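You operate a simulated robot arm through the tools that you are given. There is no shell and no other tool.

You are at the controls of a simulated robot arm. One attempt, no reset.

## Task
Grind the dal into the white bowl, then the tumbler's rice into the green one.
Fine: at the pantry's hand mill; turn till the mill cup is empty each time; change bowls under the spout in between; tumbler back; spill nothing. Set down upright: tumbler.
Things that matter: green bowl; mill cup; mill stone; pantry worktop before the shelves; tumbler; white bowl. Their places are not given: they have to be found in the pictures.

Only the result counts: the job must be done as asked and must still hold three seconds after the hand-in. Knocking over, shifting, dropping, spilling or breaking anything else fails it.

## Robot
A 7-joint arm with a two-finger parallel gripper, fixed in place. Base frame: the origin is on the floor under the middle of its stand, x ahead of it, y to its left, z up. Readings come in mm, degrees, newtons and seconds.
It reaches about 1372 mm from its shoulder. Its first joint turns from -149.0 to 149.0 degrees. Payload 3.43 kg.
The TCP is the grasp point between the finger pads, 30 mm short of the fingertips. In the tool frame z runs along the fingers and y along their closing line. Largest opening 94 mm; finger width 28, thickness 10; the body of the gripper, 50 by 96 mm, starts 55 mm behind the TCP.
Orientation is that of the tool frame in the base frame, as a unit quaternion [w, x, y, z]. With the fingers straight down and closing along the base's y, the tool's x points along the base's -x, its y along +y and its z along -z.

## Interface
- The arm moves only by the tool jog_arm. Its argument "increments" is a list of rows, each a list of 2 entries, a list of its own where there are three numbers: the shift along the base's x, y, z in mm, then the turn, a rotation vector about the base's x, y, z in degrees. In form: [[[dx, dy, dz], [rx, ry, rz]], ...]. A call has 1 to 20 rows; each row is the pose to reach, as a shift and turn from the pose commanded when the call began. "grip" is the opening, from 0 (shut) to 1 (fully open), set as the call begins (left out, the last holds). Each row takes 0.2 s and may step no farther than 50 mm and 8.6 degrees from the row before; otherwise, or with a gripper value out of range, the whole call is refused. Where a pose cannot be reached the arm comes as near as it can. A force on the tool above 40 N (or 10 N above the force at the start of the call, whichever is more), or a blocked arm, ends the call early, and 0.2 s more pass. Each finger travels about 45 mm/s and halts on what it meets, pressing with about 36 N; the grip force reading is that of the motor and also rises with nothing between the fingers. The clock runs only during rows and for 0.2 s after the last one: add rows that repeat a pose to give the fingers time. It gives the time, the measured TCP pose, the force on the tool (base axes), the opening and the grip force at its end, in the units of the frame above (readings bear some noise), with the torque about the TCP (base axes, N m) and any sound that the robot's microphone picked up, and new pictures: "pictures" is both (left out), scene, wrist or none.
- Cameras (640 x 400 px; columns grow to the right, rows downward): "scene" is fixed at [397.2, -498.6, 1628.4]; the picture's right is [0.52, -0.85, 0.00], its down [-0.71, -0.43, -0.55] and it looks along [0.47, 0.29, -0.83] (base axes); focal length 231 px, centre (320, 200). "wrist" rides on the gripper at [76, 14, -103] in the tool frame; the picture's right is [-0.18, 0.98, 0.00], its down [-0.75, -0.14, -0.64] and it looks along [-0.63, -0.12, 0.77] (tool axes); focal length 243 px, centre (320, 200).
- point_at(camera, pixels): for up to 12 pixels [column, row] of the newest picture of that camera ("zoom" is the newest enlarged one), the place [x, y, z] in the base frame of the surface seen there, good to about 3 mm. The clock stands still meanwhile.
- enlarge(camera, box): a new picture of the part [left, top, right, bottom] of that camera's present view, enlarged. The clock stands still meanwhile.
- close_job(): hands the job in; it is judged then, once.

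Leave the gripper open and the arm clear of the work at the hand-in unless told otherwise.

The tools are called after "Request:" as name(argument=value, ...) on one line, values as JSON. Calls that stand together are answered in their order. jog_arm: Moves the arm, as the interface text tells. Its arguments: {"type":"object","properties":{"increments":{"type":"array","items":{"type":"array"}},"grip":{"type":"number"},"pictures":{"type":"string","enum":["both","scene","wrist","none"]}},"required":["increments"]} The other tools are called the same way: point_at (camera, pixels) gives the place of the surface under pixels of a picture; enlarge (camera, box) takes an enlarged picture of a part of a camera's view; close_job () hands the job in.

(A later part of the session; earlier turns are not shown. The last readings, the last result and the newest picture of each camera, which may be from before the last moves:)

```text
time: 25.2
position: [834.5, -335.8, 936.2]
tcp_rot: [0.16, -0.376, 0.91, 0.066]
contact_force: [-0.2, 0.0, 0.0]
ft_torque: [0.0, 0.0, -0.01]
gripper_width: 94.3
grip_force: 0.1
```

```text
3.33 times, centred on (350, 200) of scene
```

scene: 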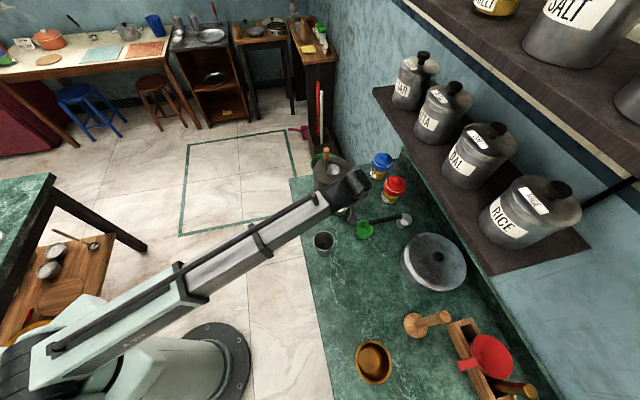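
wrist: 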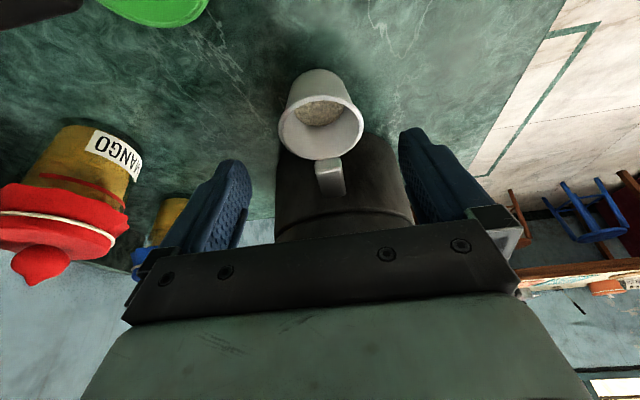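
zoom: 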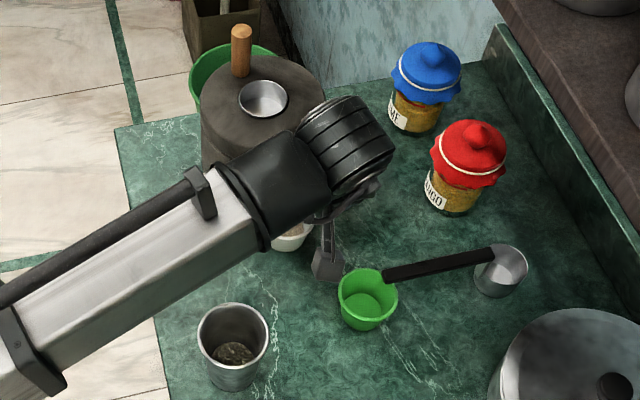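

There is a grey bracket below the wrist at zoom (325,265), near the green bowl. I measure it to know its height and reach.

Request:
point_at(camera="zoom", pixels=[[325, 265], [318, 275], [340, 270], [325, 235], [335, 210], [328, 250], [290, 240], [360, 190]])

Request:
enlarge(camera="scene", box=[335, 185, 375, 220])

```text
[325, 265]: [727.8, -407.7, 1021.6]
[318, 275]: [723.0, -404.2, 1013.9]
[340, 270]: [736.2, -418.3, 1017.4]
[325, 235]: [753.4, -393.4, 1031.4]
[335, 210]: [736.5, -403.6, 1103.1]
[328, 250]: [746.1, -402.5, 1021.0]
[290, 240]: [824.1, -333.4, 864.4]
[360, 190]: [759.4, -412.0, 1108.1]
```

```text
11.43 times, centred on (355, 202) of scene
```

zoom: 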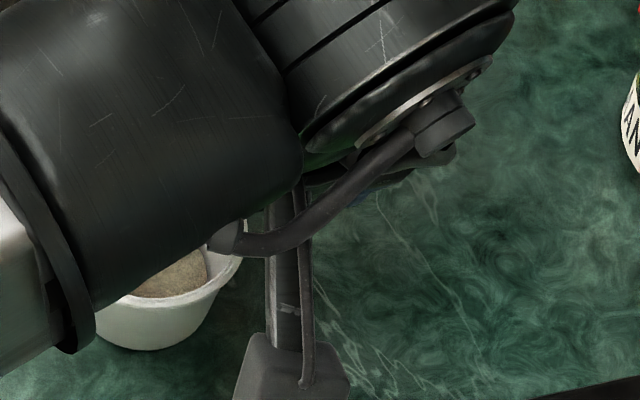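

That bracket is the wrist camera, about 70 mm above the TCP level and clear of everything. I now advance along the finger axis to the bowl.

Request:
jog_arm(increments=[[[3.9, 3.9, -15], [0, 0, 0]], [[7.8, 7.8, -30], [0, 0, 0]], [[11.6, 11.6, -45], [0, 0, 0]], [[15.5, 15.5, -60], [0, 0, 0]], [[19.4, 19.4, -75], [0, 0, 0]], [[19.4, 19.4, -75], [0, 0, 0]]], grip=1, pictures="both")

Request:
enlarge(camera="wrist", box=[200, 40, 460, 220])

Request:
enlarge(camera="scene", box=[300, 160, 400, 240])

```text
time: 26.6
position: [854.5, -316.5, 861.1]
tcp_rot: [0.16, -0.377, 0.91, 0.066]
contact_force: [-0.5, -0.5, 0.6]
ft_torque: [-0.01, 0.03, 0.01]
gripper_width: 93.9
grip_force: 0.0
```

scene: 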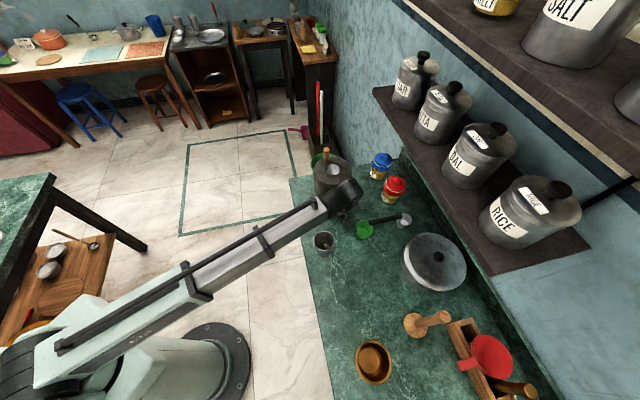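
wrist: 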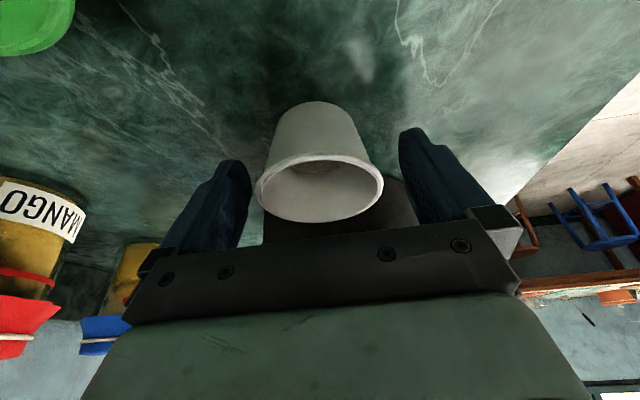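

```text
2.22 times, centred on (330, 130) of wrist
```

zoom: 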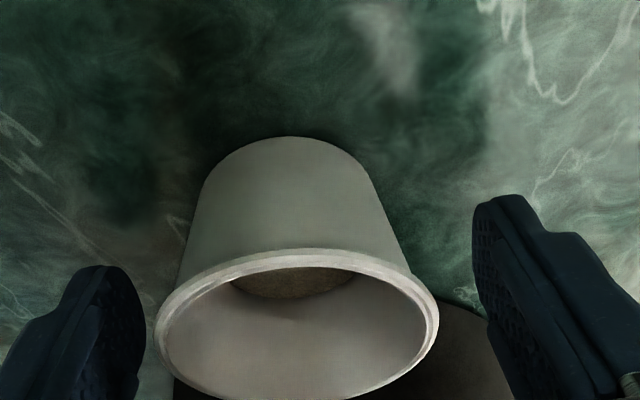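

```text
5.00 times, centred on (350, 200) of scene
```

zoom: 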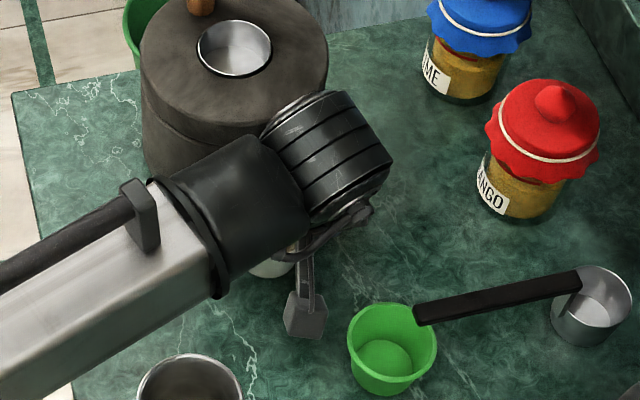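

The bowl is between the fingers, about 2 mm off-centre. I shift 2 mm toward it and close on the rim.

Request:
jog_arm(increments=[[[1.5, -1.5, 0], [0, 0, 0]], [[1.5, -1.5, 0], [0, 0, 0]], [[1.5, -1.5, 0], [0, 0, 0]], [[1.5, -1.5, 0], [0, 0, 0]], [[1.5, -1.5, 0], [0, 0, 0]], [[1.5, -1.5, 0], [0, 0, 0]]], grip=0.5, pictures="both")

Request:
enlarge(camera="wrist", box=[200, 40, 460, 220])

```text
time: 28.0
position: [855.0, -317.7, 861.4]
tcp_rot: [0.16, -0.377, 0.91, 0.066]
contact_force: [0.3, -0.5, -0.1]
ft_torque: [-0.01, 0.0, 0.01]
gripper_width: 60.4
grip_force: 35.7
```

scene: 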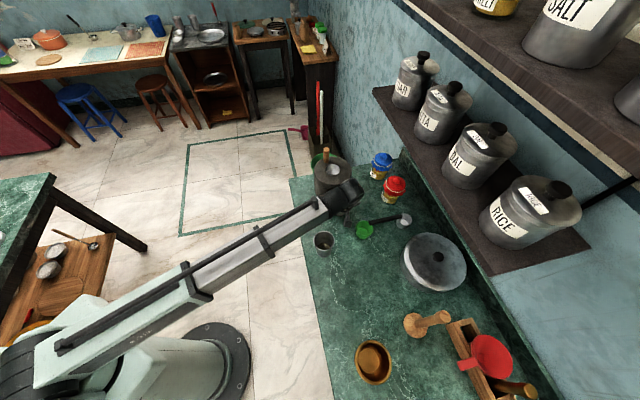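
wrist: 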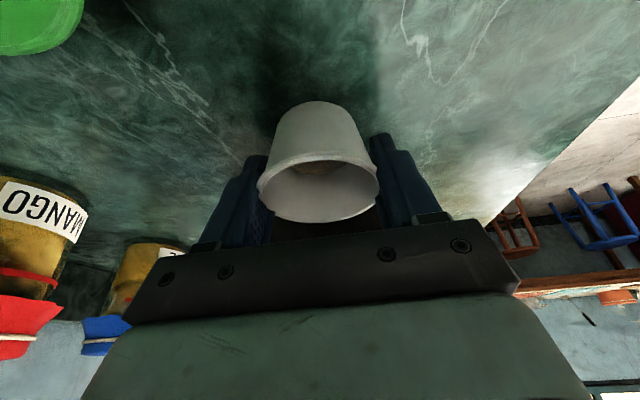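

```text
2.22 times, centred on (330, 130) of wrist
```

zoom: 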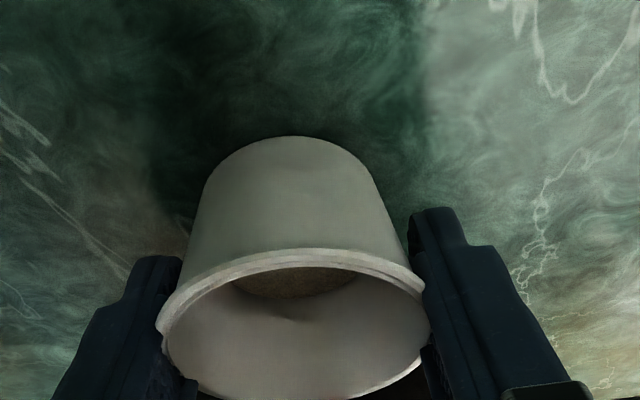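

Gripped at 60.4 mm. I lift 5 mm, staying under the spout lip, and draw back slowly away from the mill along (-0.7,-0.7).

Request:
jog_arm(increments=[[[0, 0, 2.5], [0, 0, 0]], [[0, 0, 5], [0, 0, 0]], [[-5, -5, 5], [0, 0, 0]], [[-12, -12, 5], [0, 0, 0]], [[-19, -19, 5], [0, 0, 0]], [[-26, -26, 5], [0, 0, 0]], [[-33, -33, 5], [0, 0, 0]], [[-40, -40, 5], [0, 0, 0]], [[-45, -45, 5], [0, 0, 0]], [[-45, -45, 5], [0, 0, 0]]], grip=0.5, pictures="both")

Request:
enlarge(camera="scene", box=[290, 160, 410, 260])

Request:
enlarge(camera="wrist", box=[200, 40, 460, 220])

```text
time: 30.2
position: [810.7, -362.6, 866.8]
tcp_rot: [0.159, -0.377, 0.91, 0.066]
contact_force: [-0.1, -0.8, -0.5]
ft_torque: [0.0, 0.04, 0.0]
gripper_width: 60.0
grip_force: 35.9
```

scene: 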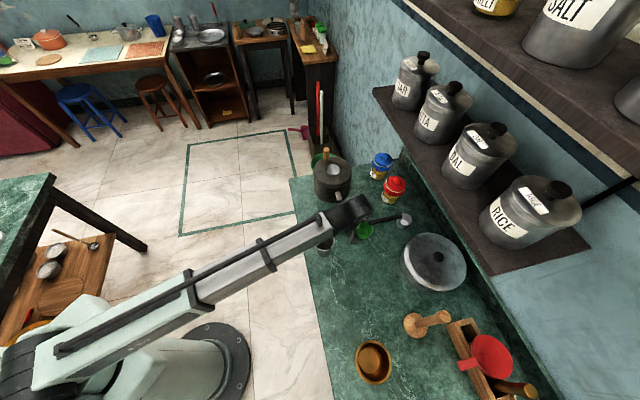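
wrist: 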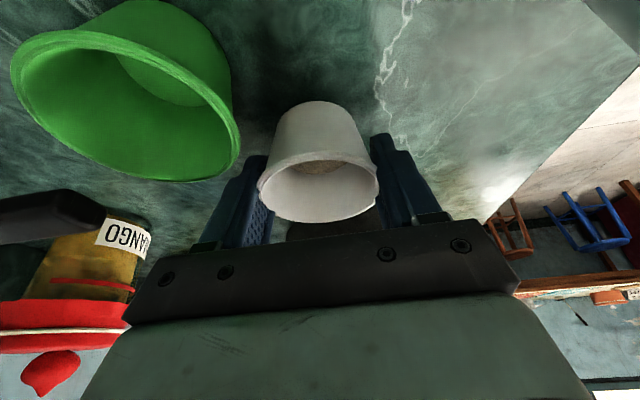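

```text
4.00 times, centred on (350, 210) of scene
```

zoom: 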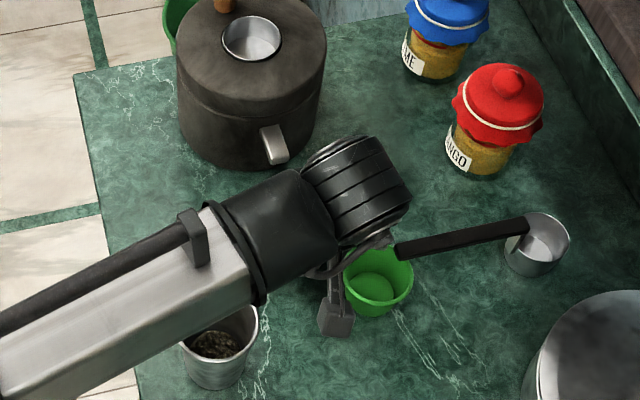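

```text
2.22 times, centred on (330, 130) of wrist
```

zoom: 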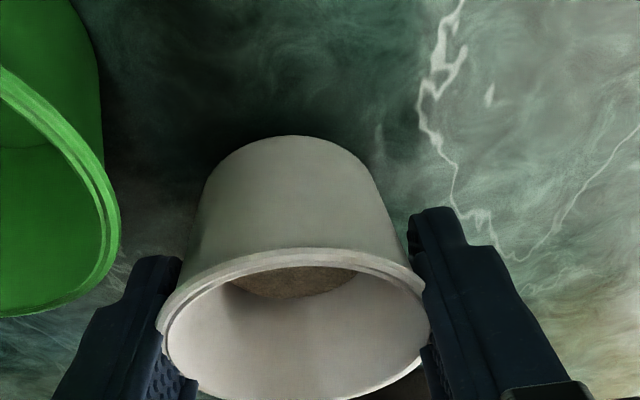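

The bowl came out cleanly with its flour. I lift 70 mm, then swing it to the free spot (785,-232) while yawing back 45°, keeping it level and slow.

Request:
jog_arm(increments=[[[0, 0, 15], [0, 0, 0]], [[0, 0, 35], [0, 0, 0]], [[0, 0, 55], [0, 0, 0]], [[0, 0, 70], [0, 0, 0]], [[-2, 12, 70], [0, 0, -4]], [[-5, 30, 70], [0, 0, -11]], [[-9, 50, 70], [0, 0, -18]], [[-14, 72, 70], [0, 0, -25]], [[-18, 92, 70], [0, 0, -32]], [[-22, 110, 70], [0, 0, -38]], [[-24.5, 124, 70], [0, 0, -43]], [[-25.5, 130.5, 70], [0, 0, -45]], [[-25.5, 130.5, 70], [0, 0, -45]]], grip=0.5, pictures="both")

Request:
enlarge(camera="scene", box=[270, 150, 390, 250])

```text
time: 33.0
position: [785.4, -230.5, 936.1]
tcp_rot: [0.173, 0.001, 0.985, 0.0]
contact_force: [-0.2, 0.4, -0.5]
ft_torque: [0.01, 0.01, 0.02]
gripper_width: 60.4
grip_force: 36.1
```

scene: 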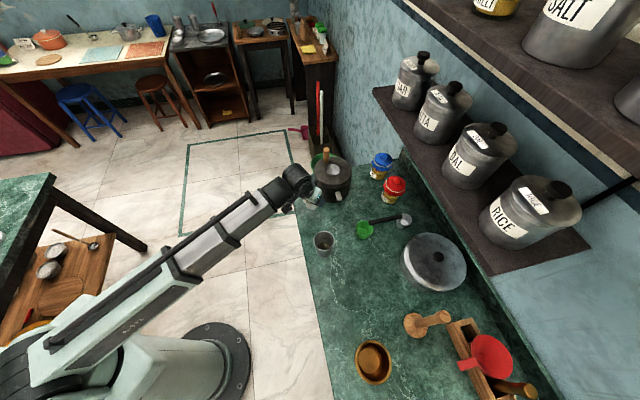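
wrist: 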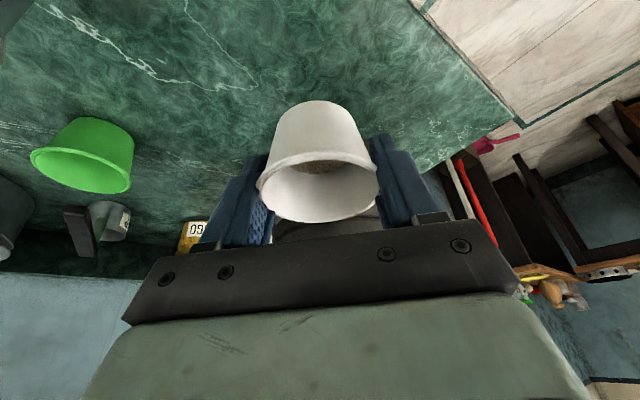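

```text
4.00 times, centred on (330, 200) of scene
```

zoom: 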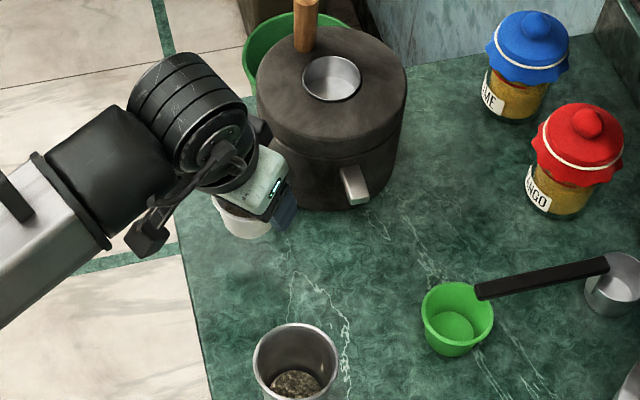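

The bowl is over the free spot (785,-231). I lower it 75 mm, back to the height at which it was gripped.

Request:
jog_arm(increments=[[[0, 0, -18], [0, 0, 0]], [[0, 0, -36], [0, 0, 0]], [[0, 0, -52], [0, 0, 0]], [[0, 0, -64], [0, 0, 0]], [[0, 0, -71], [0, 0, 0]], [[0, 0, -74], [0, 0, 0]], [[0, 0, -74.7], [0, 0, 0]], [[0, 0, -74.7], [0, 0, 0]]], grip=0.5, pictures="both")

Request:
enlarge(camera="scene", box=[290, 170, 370, 230])

```text
time: 34.8
position: [784.1, -231.2, 861.3]
tcp_rot: [0.174, 0.0, 0.985, 0.0]
contact_force: [0.1, 0.6, 8.4]
ft_torque: [-0.07, 0.0, 0.0]
gripper_width: 60.3
grip_force: 36.0
```

scene: 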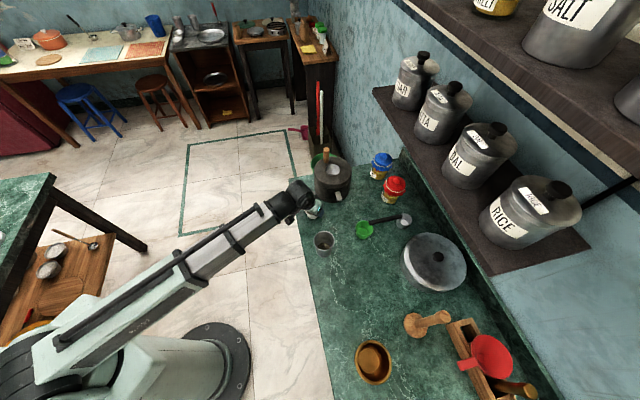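
wrist: 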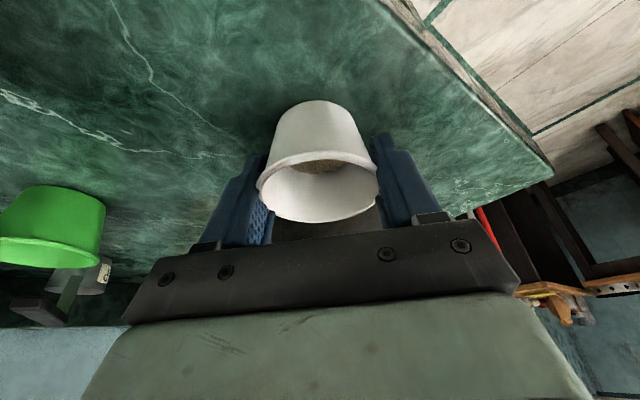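

```text
6.67 times, centred on (330, 200) of scene
```

zoom: 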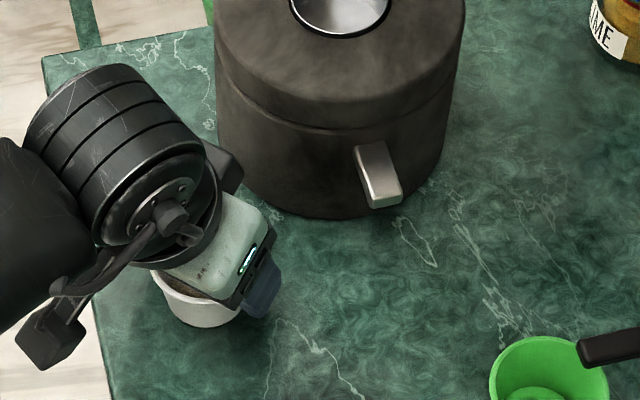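

The bowl is touching the worktop (8 N up). I open the fingers, wait, then draw back along the finger axis.

Request:
jog_arm(increments=[[[0, 0, 0], [0, 0, 0]], [[0, 0, 0], [0, 0, 0]], [[0, 0, 0], [0, 0, 0]], [[0, 0, 0], [0, 0, 0]], [[0, 0, 0], [0, 0, 0]], [[-5, 0, 14], [0, 0, 0]], [[-12, 0, 33], [0, 0, 0]], [[-20, 0, 55], [0, 0, 0]], [[-31, 0, 85], [0, 0, 0]], [[-42, 0, 115], [0, 0, 0]]], grip=1, pictures="both")

Request:
enlarge(camera="scene", box=[290, 170, 390, 250])

```text
time: 37.0
position: [742.4, -233.4, 976.8]
tcp_rot: [0.173, 0.001, 0.985, 0.0]
contact_force: [0.3, 0.4, -0.5]
ft_torque: [-0.02, -0.01, -0.02]
gripper_width: 93.8
grip_force: 0.1
```

scene: 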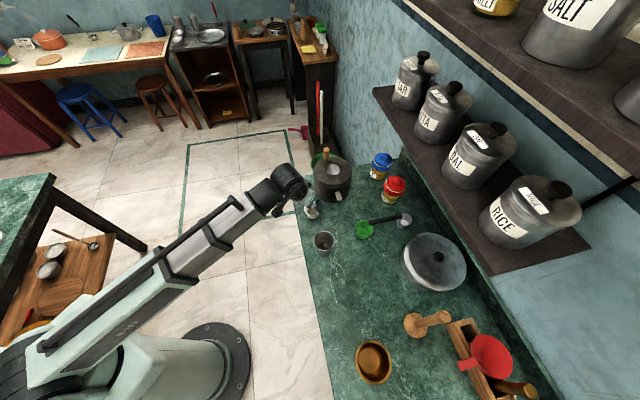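
wrist: 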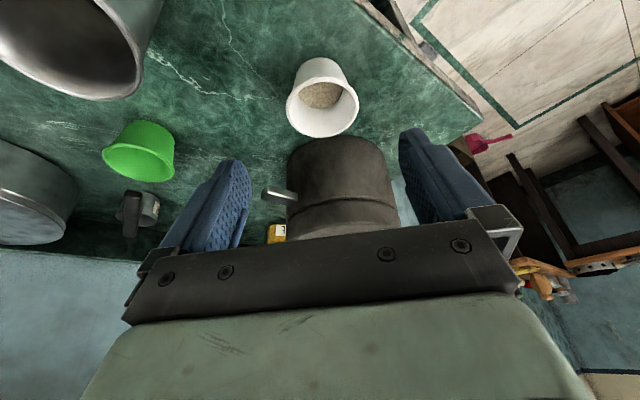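

```text
5.00 times, centred on (340, 210) of scene
```

zoom: 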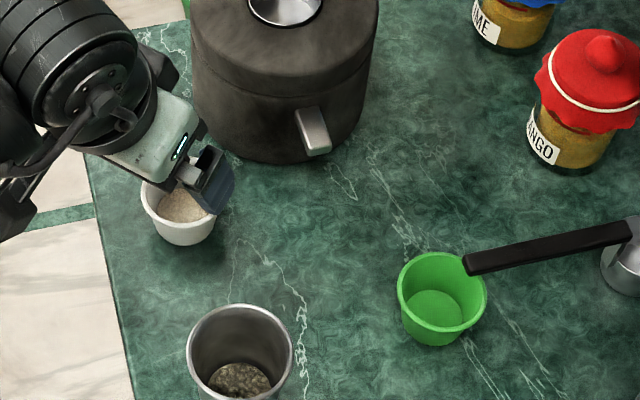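

The white bowl stands upright with its flour. For the green bowl I'll keep this heading (fingers toward +x, 70° down). That way the dipper handle passes ahead of the right finger, and I can pull the bowl straight back in −x from under it. I move above its pre-grasp point.

Request:
jog_arm(increments=[[[7, -40, 0], [0, 0, 0]], [[14, -80, 0], [0, 0, 0]], [[22, -120, 0], [0, 0, 0]], [[30, -165, 0], [0, 0, 0]], [[37, -205, 0], [0, 0, 0]], [[37, -205, 0], [0, 0, 0]]], grip=1, pictures="both")

Request:
enlarge(camera="wrist", box=[180, 20, 460, 220])

Request:
point_at(camera="zoom", pixels=[[320, 100], [250, 150]])

```text
time: 38.4
position: [778.7, -436.6, 974.4]
tcp_rot: [0.173, 0.0, 0.985, -0.001]
contact_force: [-0.8, 0.1, 0.2]
ft_torque: [0.03, 0.01, 0.0]
gripper_width: 94.3
grip_force: 0.1
```

scene: 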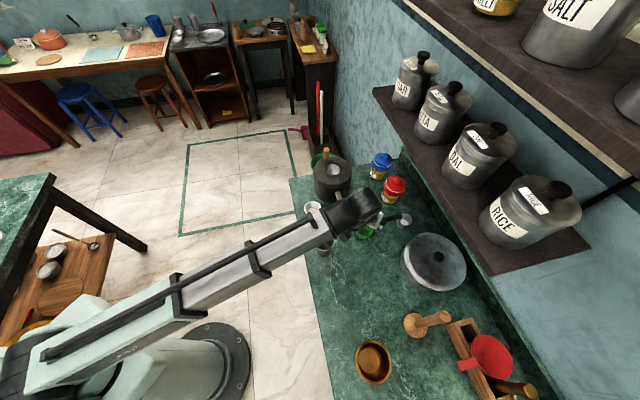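
wrist: 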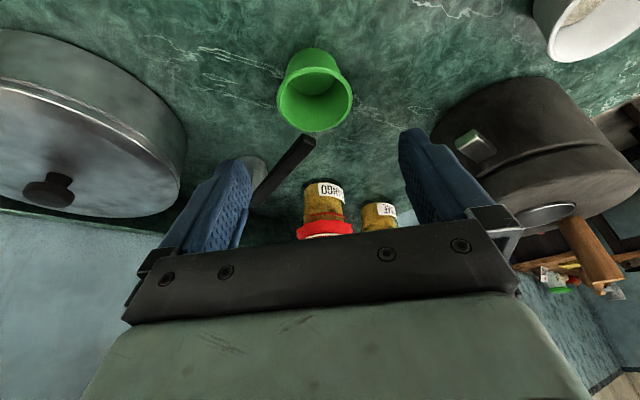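

```text
2.00 times, centred on (320, 120) of wrist
```

zoom: 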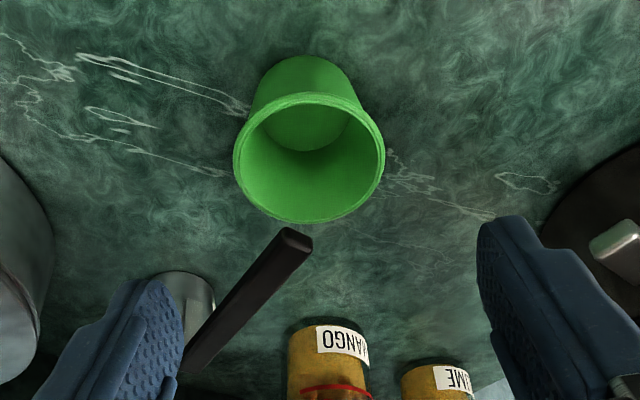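

```text
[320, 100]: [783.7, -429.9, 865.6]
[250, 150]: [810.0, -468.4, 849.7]
```

I measure the green rim and the dipper handle's end from this nearer view.

Request:
point_at(camera="zoom", pixels=[[236, 165], [382, 170], [315, 96], [290, 219], [330, 218], [260, 112], [365, 115], [297, 232], [308, 240], [280, 232], [305, 250], [250, 290]])

Request:
enlarge(camera="scene", box=[320, 190, 420, 260])

```text
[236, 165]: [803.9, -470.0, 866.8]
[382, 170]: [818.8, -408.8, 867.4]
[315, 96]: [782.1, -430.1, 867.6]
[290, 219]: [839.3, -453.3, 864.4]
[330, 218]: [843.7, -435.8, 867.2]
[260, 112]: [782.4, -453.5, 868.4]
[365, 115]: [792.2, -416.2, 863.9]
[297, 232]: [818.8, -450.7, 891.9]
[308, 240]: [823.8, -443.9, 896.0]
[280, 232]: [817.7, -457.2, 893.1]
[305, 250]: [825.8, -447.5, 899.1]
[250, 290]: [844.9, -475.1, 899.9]
```

```text
5.71 times, centred on (370, 225) of scene
```

zoom: 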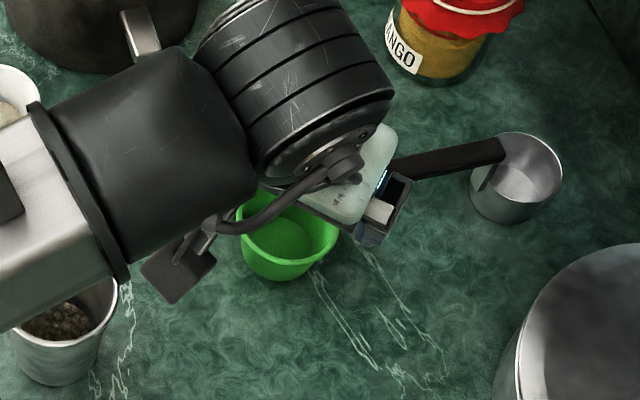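

Green bowl centre ≈ (812,-440), r≈32, rim z≈867; the handle end is at ≈(821,-450), z 890–900. I go down to the pre-grasp and then along the finger axis to TCP (812,-440,860).

Request:
jog_arm(increments=[[[2, -1.5, -20], [0, 0, 0]], [[4.6, -3, -40.3], [0, 0, 0]], [[10, -3, -55.3], [0, 0, 0]], [[15.5, -3, -70.3], [0, 0, 0]], [[21, -3, -85.3], [0, 0, 0]], [[26.5, -3, -100.3], [0, 0, 0]], [[32, -3, -115.3], [0, 0, 0]], [[32, -3, -115.3], [0, 0, 0]]], grip=1, pictures="both")

Request:
enlarge(camera="wrist", box=[180, 40, 460, 240])

Request:
enlarge(camera="scene", box=[310, 180, 430, 270])

```text
time: 40.2
position: [813.1, -440.7, 858.3]
tcp_rot: [0.174, 0.0, 0.985, -0.001]
contact_force: [-0.4, 0.3, 0.2]
ft_torque: [0.02, 0.0, 0.0]
gripper_width: 94.0
grip_force: 0.0
```

scene: 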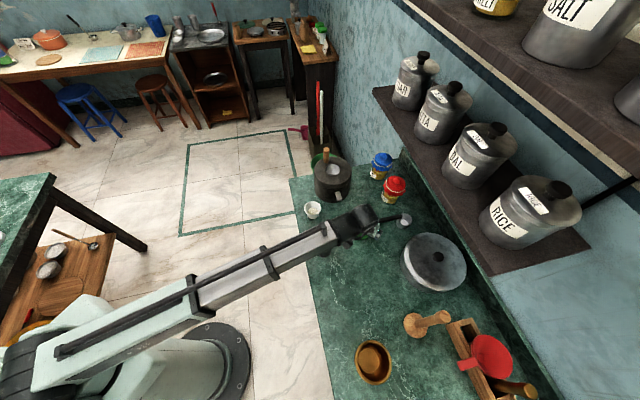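
wrist: 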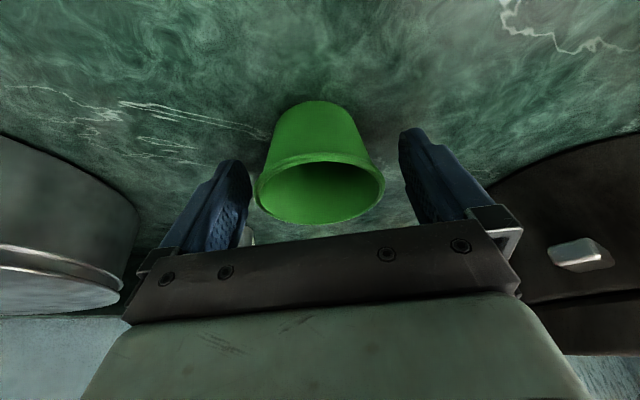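

```text
2.00 times, centred on (320, 140) of wrist
```

zoom: 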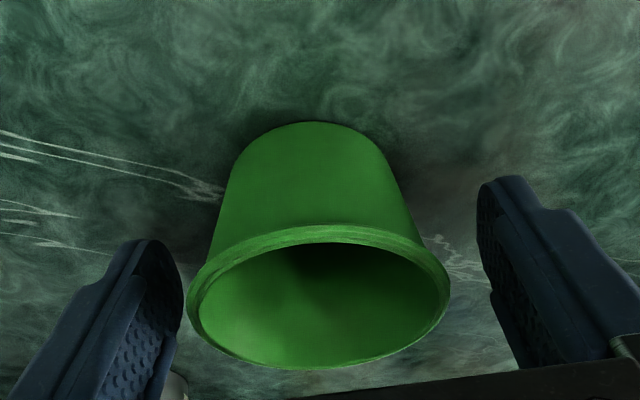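

```text
4.44 times, centred on (370, 225) of scene
```

zoom: 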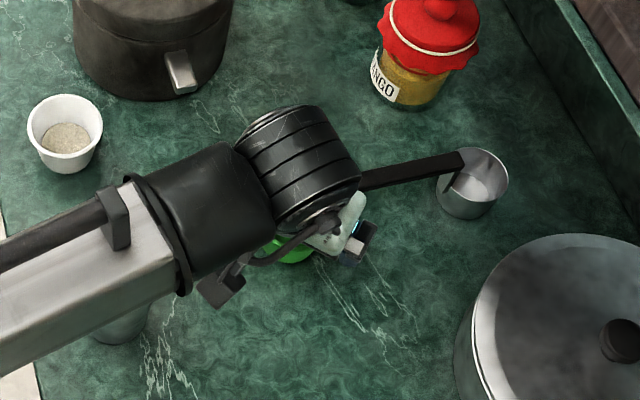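

The bowl sits between the fingers with no contact; it's again about 2 mm toward the image-left finger. I shift 2 mm in −y and close.

Request:
jog_arm(increments=[[[0, -2, 0], [0, 0, 0]], [[0, -2, 0], [0, 0, 0]], [[0, -2, 0], [0, 0, 0]], [[0, -2, 0], [0, 0, 0]], [[0, -2, 0], [0, 0, 0]], [[0, -2, 0], [0, 0, 0]]], grip=0.5, pictures="wrist")

Request:
enlarge(camera="wrist", box=[180, 40, 460, 240])

```text
time: 41.6
position: [812.8, -441.7, 858.8]
tcp_rot: [0.174, 0.0, 0.985, 0.0]
contact_force: [-0.2, -0.2, 0.0]
ft_torque: [0.02, 0.0, 0.01]
gripper_width: 59.6
grip_force: 35.9
```

wrist: 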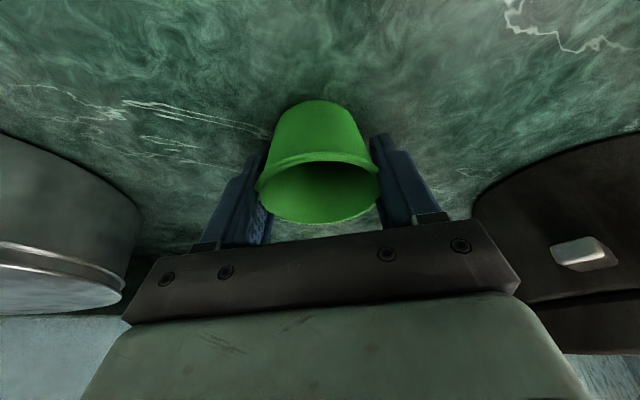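

```text
2.00 times, centred on (320, 140) of wrist
```

zoom: 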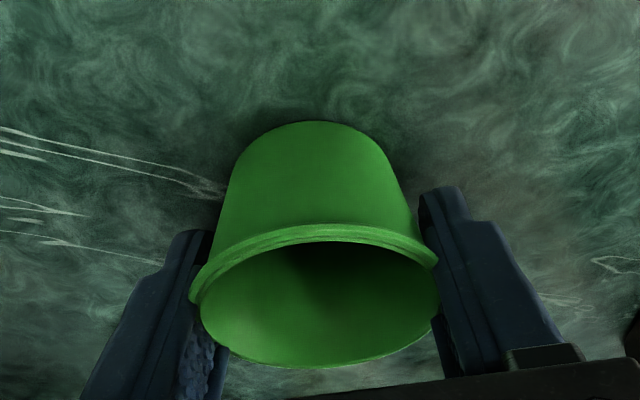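

Gripped at 59.6 mm. I lift 4 mm (the handle is about 20 mm above the rim), draw straight back 55 mm in −x out from under the handle, then raise.

Request:
jog_arm(increments=[[[0, 0, 2], [0, 0, 0]], [[0, 0, 4], [0, 0, 0]], [[-7, 0, 4], [0, 0, 0]], [[-16, 0, 4], [0, 0, 0]], [[-26, 0, 4], [0, 0, 0]], [[-36, 0, 4], [0, 0, 0]], [[-46, 0, 4], [0, 0, 0]], [[-55, 0, 4], [0, 0, 0]], [[-55, 0, 20], [0, 0, 0]], [[-55, 0, 45], [0, 0, 0]], [[-55, 0, 75], [0, 0, 0]], [[-55, 0, 75], [0, 0, 0]]], grip=0.5, pictures="both")

Request:
enlarge(camera="scene", box=[290, 180, 430, 285])

```text
time: 44.2
position: [757.1, -440.2, 935.2]
tcp_rot: [0.172, 0.0, 0.985, 0.0]
contact_force: [-0.1, -0.6, 0.1]
ft_torque: [0.03, -0.03, 0.02]
gripper_width: 59.8
grip_force: 35.9
```

scene: 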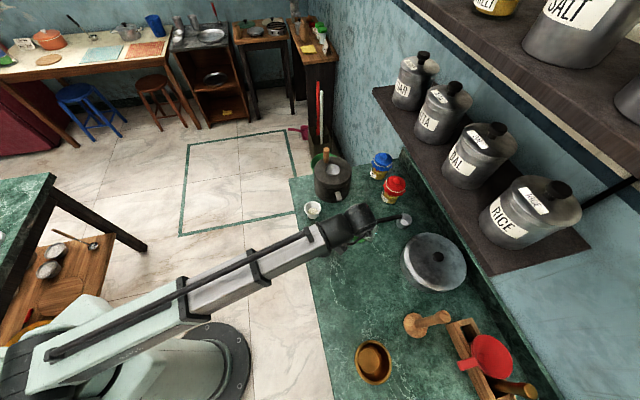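
wrist: 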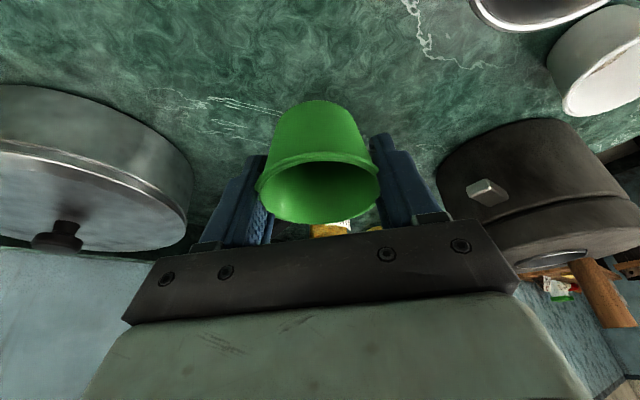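

```text
3.81 times, centred on (360, 232) of scene
```

zoom: 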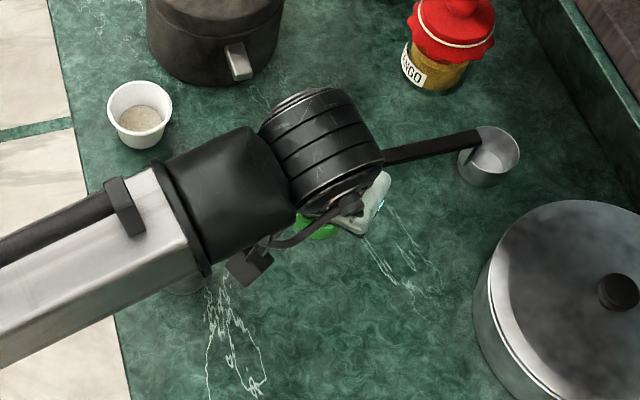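

The green bowl is free of the dipper, which hasn't moved. Next I carry it to a point 64 mm out in front of the spout, yawing +45°, and lower it to 5 mm above the worktop.

Request:
jog_arm(increments=[[[5, 8, 0], [0, 0, 4]], [[12, 18, 0], [0, 0, 10]], [[19, 29, 0], [0, 0, 16]], [[26, 40, 0], [0, 0, 22.5]], [[33, 51, 0], [0, 0, 29]], [[40, 62, 0], [0, 0, 35]], [[47, 72, 0], [0, 0, 41]], [[52.5, 80.5, 0], [0, 0, 45]], [[52.5, 80.5, -15], [0, 0, 45]], [[52.5, 80.5, -35], [0, 0, 45]], [[52.5, 80.5, -55], [0, 0, 45]], [[52.5, 80.5, -70], [0, 0, 45]], [[52.5, 80.5, -70], [0, 0, 45]]], grip=0.5, pictures="both")

Request:
enlarge(camera="scene", box=[290, 160, 430, 265])

```text
time: 47.0
position: [809.4, -361.7, 864.2]
tcp_rot: [0.159, -0.377, 0.91, 0.067]
contact_force: [1.2, -0.4, -0.9]
ft_torque: [-0.01, 0.0, 0.01]
gripper_width: 60.0
grip_force: 35.5
```

scene: 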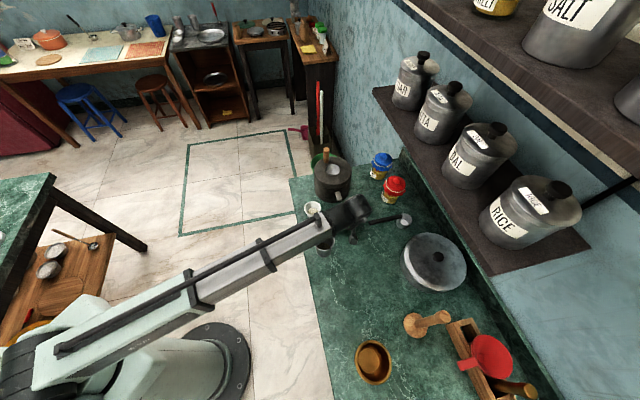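
wrist: 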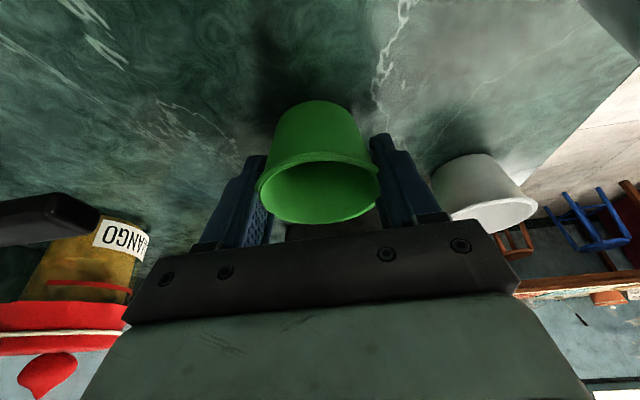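

```text
3.81 times, centred on (360, 212) of scene
```

zoom: 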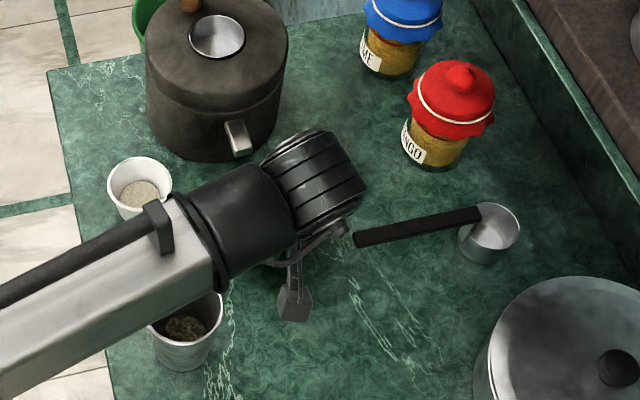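

All clear: the dipper is undisturbed and the spout is straight ahead. I slide the bowl in under the spout and lower it onto the worktop.

Request:
jog_arm(increments=[[[6, 6, 0], [0, 0, 0]], [[14, 14, 0], [0, 0, 0]], [[22, 22, 0], [0, 0, 0]], [[30, 30, 0], [0, 0, 0]], [[38, 38, 0], [0, 0, 0]], [[43, 43, 0], [0, 0, 0]], [[45, 45.5, 0], [0, 0, 0]], [[45, 45.5, -3], [0, 0, 0]], [[45, 45.5, -4.7], [0, 0, 0]], [[45, 45.5, -4.7], [0, 0, 0]]], grip=0.5, pictures="both")

Request:
enlarge(camera="scene", box=[290, 160, 410, 250])

```text
time: 49.2
position: [853.1, -316.6, 861.1]
tcp_rot: [0.16, -0.378, 0.91, 0.066]
contact_force: [0.5, 0.0, -0.5]
ft_torque: [0.03, -0.02, -0.03]
gripper_width: 59.8
grip_force: 36.2
```

scene: 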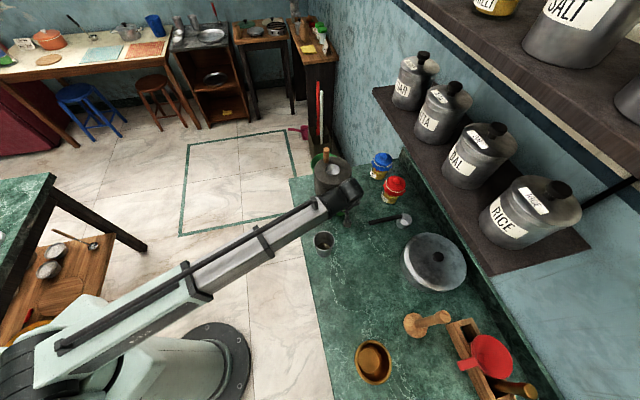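
wrist: 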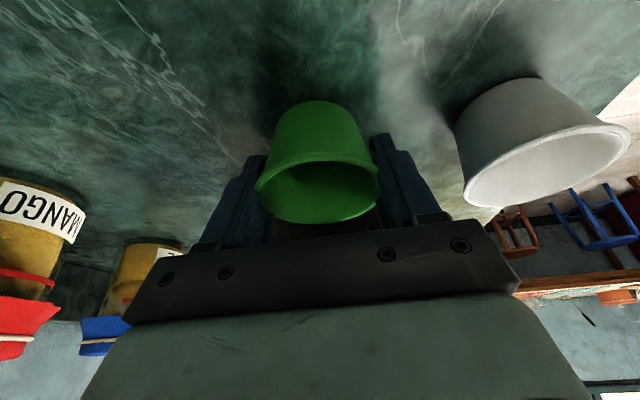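

```text
4.44 times, centred on (350, 205) of scene
```

zoom: 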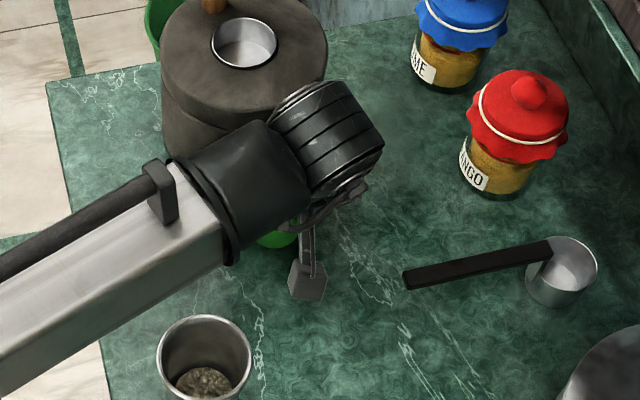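

No contact force yet, so the bowl is a hair above the worktop. I lower another 0.8 mm.

Request:
jog_arm(increments=[[[0, 0, -0.4], [0, 0, 0]], [[0, 0, -0.8], [0, 0, 0]], [[0, 0, -0.8], [0, 0, 0]]], grip=0.5, pictures="none")

```text
time: 50.0
position: [854.2, -316.1, 859.2]
tcp_rot: [0.159, -0.377, 0.91, 0.066]
contact_force: [0.1, 0.6, 0.0]
ft_torque: [-0.01, -0.01, -0.02]
gripper_width: 60.0
grip_force: 36.0
```

Still no contact. I go down up to 1.5 mm more in small steps.

Request:
jog_arm(increments=[[[0, 0, -0.5], [0, 0, 0]], [[0, 0, -1.0], [0, 0, 0]], [[0, 0, -1.0], [0, 0, 0]]], grip=0.5, pictures="wrist")

```text
time: 50.8
position: [853.6, -314.6, 859.4]
tcp_rot: [0.161, -0.377, 0.91, 0.066]
contact_force: [1.3, 1.2, 10.7]
ft_torque: [0.08, -0.13, -0.03]
gripper_width: 59.9
grip_force: 35.6
```

wrist: 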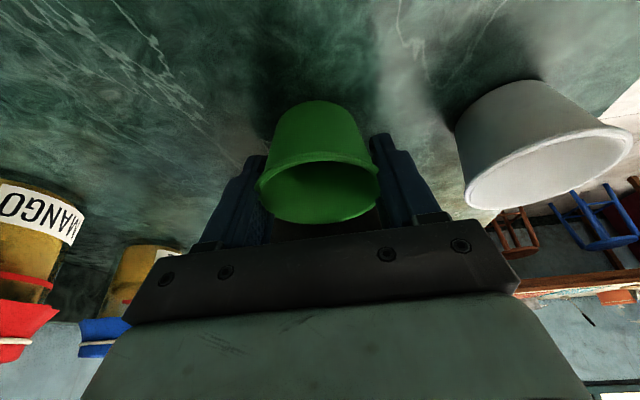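

Contact (10.7 N): the bowl is on the worktop. I open moderately (to 80 mm, as the white bowl is about 20 mm beyond the left finger) and withdraw along the finger axis.

Request:
jog_arm(increments=[[[0, 0, 0.5], [0, 0, 0]], [[0, 0, 0.5], [0, 0, 0]], [[0, 0, 0.5], [0, 0, 0]], [[0, 0, 0.5], [0, 0, 0]], [[-3.6, -3.6, 14], [0, 0, 0]], [[-9, -9, 35], [0, 0, 0]], [[-16, -16, 62], [0, 0, 0]], [[-24, -24, 93], [0, 0, 0]], [[-30, -30, 120], [0, 0, 0]], [[-36, -36, 145], [0, 0, 0]]], grip=0.85, pictures="both")

Request:
enlarge(camera="scene", box=[290, 160, 390, 240])

Request:
enlarge(camera="wrist", box=[230, 0, 420, 130])

```text
time: 53.0
position: [818.9, -351.2, 1002.3]
tcp_rot: [0.16, -0.377, 0.91, 0.067]
contact_force: [-0.3, 0.4, -0.1]
ft_torque: [0.01, 0.01, 0.0]
gripper_width: 80.1
grip_force: 0.1
```

scene: 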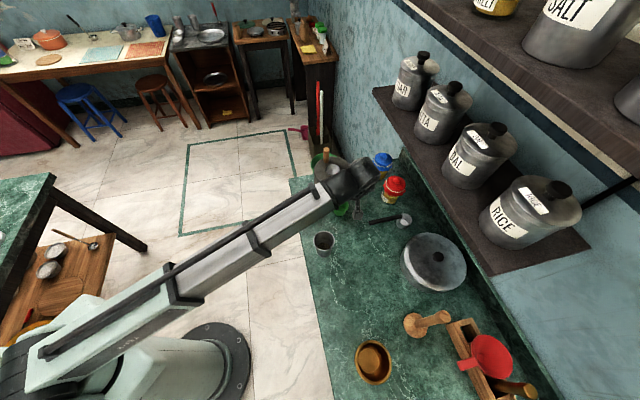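
wrist: 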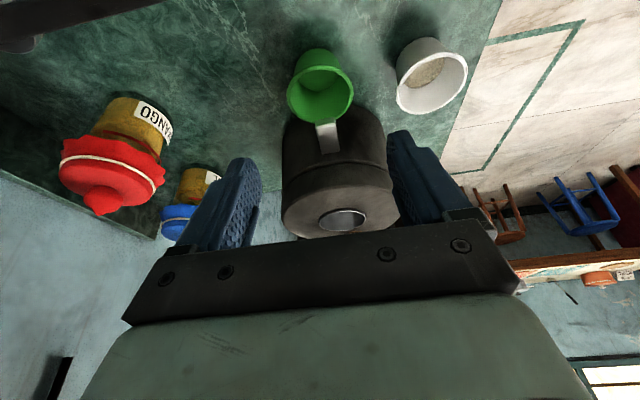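

```text
5.00 times, centred on (340, 200) of scene
```

zoom: 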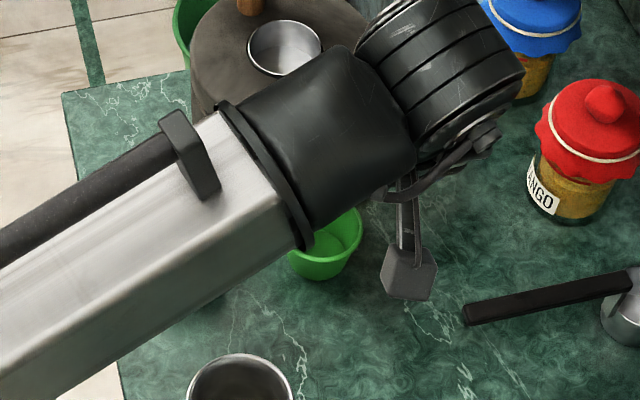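

```text
3.08 times, centred on (325, 65) of wrist
```

zoom: 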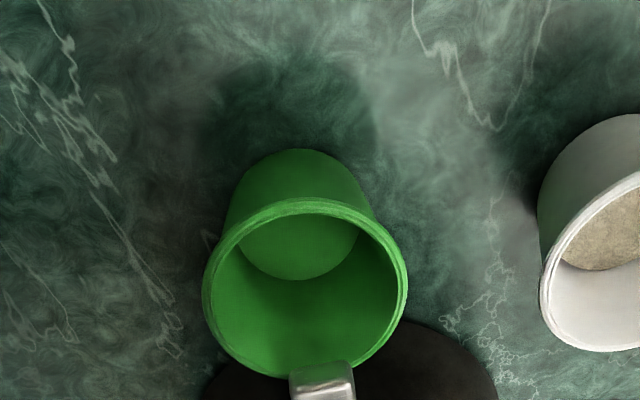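

The green bowl stands under the spout. I measure its rim and the spout tip to check centring.

Request:
point_at(camera="zoom", pixels=[[206, 295], [404, 285], [305, 203], [240, 225], [375, 230], [250, 360], [370, 345], [295, 375], [350, 370], [320, 380], [300, 250]])

```text
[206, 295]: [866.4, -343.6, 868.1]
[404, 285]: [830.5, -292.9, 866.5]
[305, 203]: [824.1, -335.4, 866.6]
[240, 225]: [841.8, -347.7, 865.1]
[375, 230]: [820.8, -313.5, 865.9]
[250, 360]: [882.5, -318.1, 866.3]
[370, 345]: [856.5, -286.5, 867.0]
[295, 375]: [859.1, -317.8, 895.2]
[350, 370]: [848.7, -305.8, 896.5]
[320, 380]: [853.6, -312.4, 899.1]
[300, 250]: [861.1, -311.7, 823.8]
```

The green bowl is centred within about 5 mm of the spout tip, much as the white one was. Next is the tumbler. I'll grip it from the side with near-horizontal fingers and pour by rolling the hand.

I'll rehearse that roll in free air with the empty hand first. This move rises and yaws to heading −30°.

Request:
jog_arm(increments=[[[-1, 5, 20], [0, 0, 0]], [[-2, 10, 45], [0, 0, -7]], [[-4, 20, 65], [0, 0, -14]], [[-6, 30, 78], [0, 0, -21]], [[-8, 40, 78], [0, 0, -28]], [[-10, 52, 78], [0, 0, -35]], [[-12, 64, 78], [0, 0, -42]], [[-14, 76, 78], [0, 0, -49]], [[-16, 86, 78], [0, 0, -56]], [[-18, 94, 78], [0, 0, -63]], [[-19, 100, 78], [0, 0, -70]], [[-19, 101, 78], [0, 0, -75]], [[-19, 101, 78], [0, 0, -75]]], grip=1, pictures="scene")

```text
time: 55.8
position: [799.3, -251.6, 1081.2]
tcp_rot: [0.167, 0.255, 0.951, -0.045]
contact_force: [0.7, 0.1, -0.1]
ft_torque: [0.02, 0.02, 0.02]
gripper_width: 93.8
grip_force: 0.0
```

scene: 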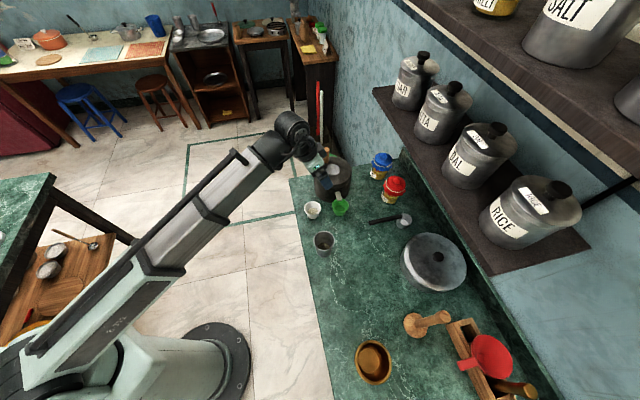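

The view is now clear. I pitch the hand up 50° so the fingers point only 20° below horizontal, and check the mill, bowls and tumbler in a zoom.

Request:
jog_arm(increments=[[[0, 0, 0], [-4.15, -7.2, 0]], [[0, 0, 0], [-8.3, -14.4, 0]], [[0, 0, 0], [-12.5, -21.65, 0]], [[0, 0, 0], [-16.7, -28.9, 0]], [[0, 0, 0], [-20.8, -36.1, 0]], [[0, 0, 0], [-25, -43.3, 0]], [[0, 0, 0], [-25, -43.3, 0]]], grip=1, pictures="both")

Request:
enlarge(camera="scene", box=[270, 140, 430, 260])

```text
time: 57.4
position: [799.3, -252.0, 1082.8]
tcp_rot: [0.554, 0.212, 0.791, -0.148]
contact_force: [-0.6, -0.6, -0.1]
ft_torque: [-0.02, 0.02, 0.04]
gripper_width: 93.9
grip_force: 0.0
```

scene: 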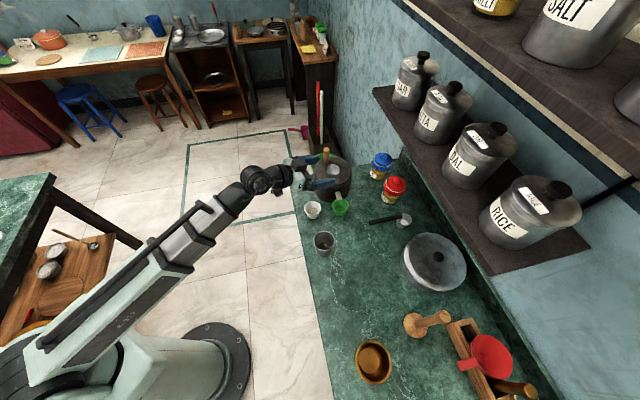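
wrist: 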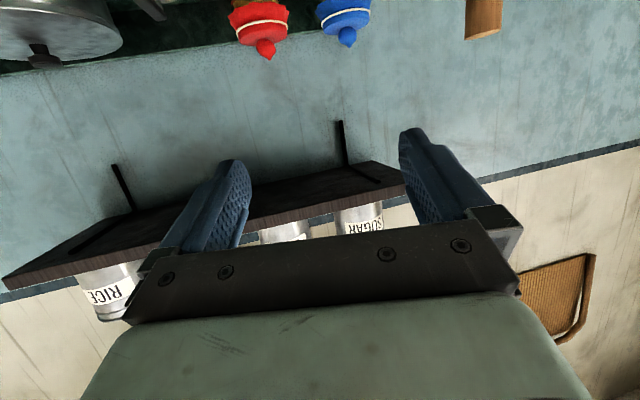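

```text
3.33 times, centred on (350, 200) of scene
```

zoom: 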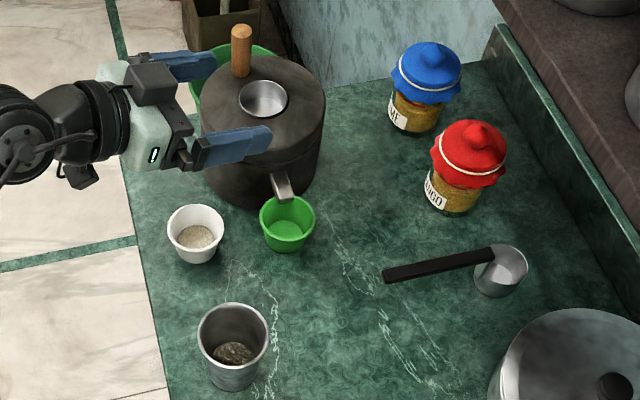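

The hand is level-ish and reaches well; all objects stand in place. I rehearse the pouring roll of about 134° about the finger axis, tipping left, empty-handed.

Request:
jog_arm(increments=[[[0, 0, 0], [-6.84, 3.95, 2.87]], [[0, 0, 0], [-13.68, 7.9, 5.74]], [[0, 0, 0], [-20.5, 11.85, 8.6]], [[0, 0, 0], [-27.4, 15.8, 11.5]], [[0, 0, 0], [-34.2, 19.75, 14.35]], [[0, 0, 0], [-41.0, 23.7, 17.2]], [[0, 0, 0], [-47.9, 27.65, 20.1]], [[0, 0, 0], [-54.7, 31.6, 23]], [[0, 0, 0], [-61.6, 35.55, 25.8]], [[0, 0, 0], [-68.4, 39.5, 28.7]], [[0, 0, 0], [-75.2, 43.45, 31.6]], [[0, 0, 0], [-82.1, 47.4, 34.4]], [[0, 0, 0], [-88.9, 51.35, 37.3]], [[0, 0, 0], [-95.8, 55.3, 40.2]], [[0, 0, 0], [-102.6, 59.25, 43]], [[0, 0, 0], [-109.4, 63.2, 45.9]], [[0, 0, 0], [-109.4, 63.2, 45.9]]], grip=1, pictures="scene")

Request:
enlarge(camera="scene", box=[240, 120, 400, 240])

```text
time: 61.0
position: [799.2, -250.8, 1081.9]
tcp_rot: [-0.076, 0.647, -0.501, 0.569]
contact_force: [-0.7, -0.4, 1.1]
ft_torque: [0.02, -0.02, 0.01]
gripper_width: 93.9
grip_force: 0.0
```

scene: 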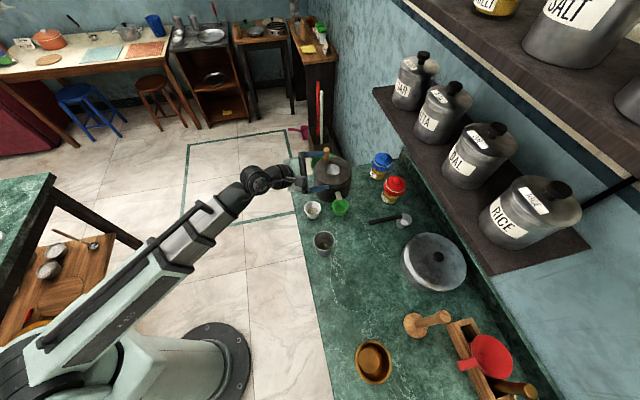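

```text
3.33 times, centred on (320, 180) of scene
```

zoom: 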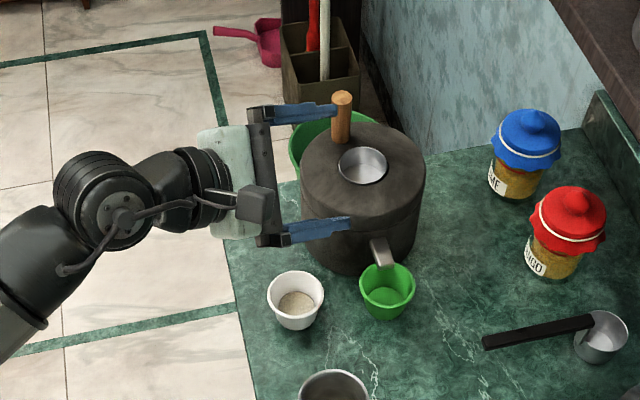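

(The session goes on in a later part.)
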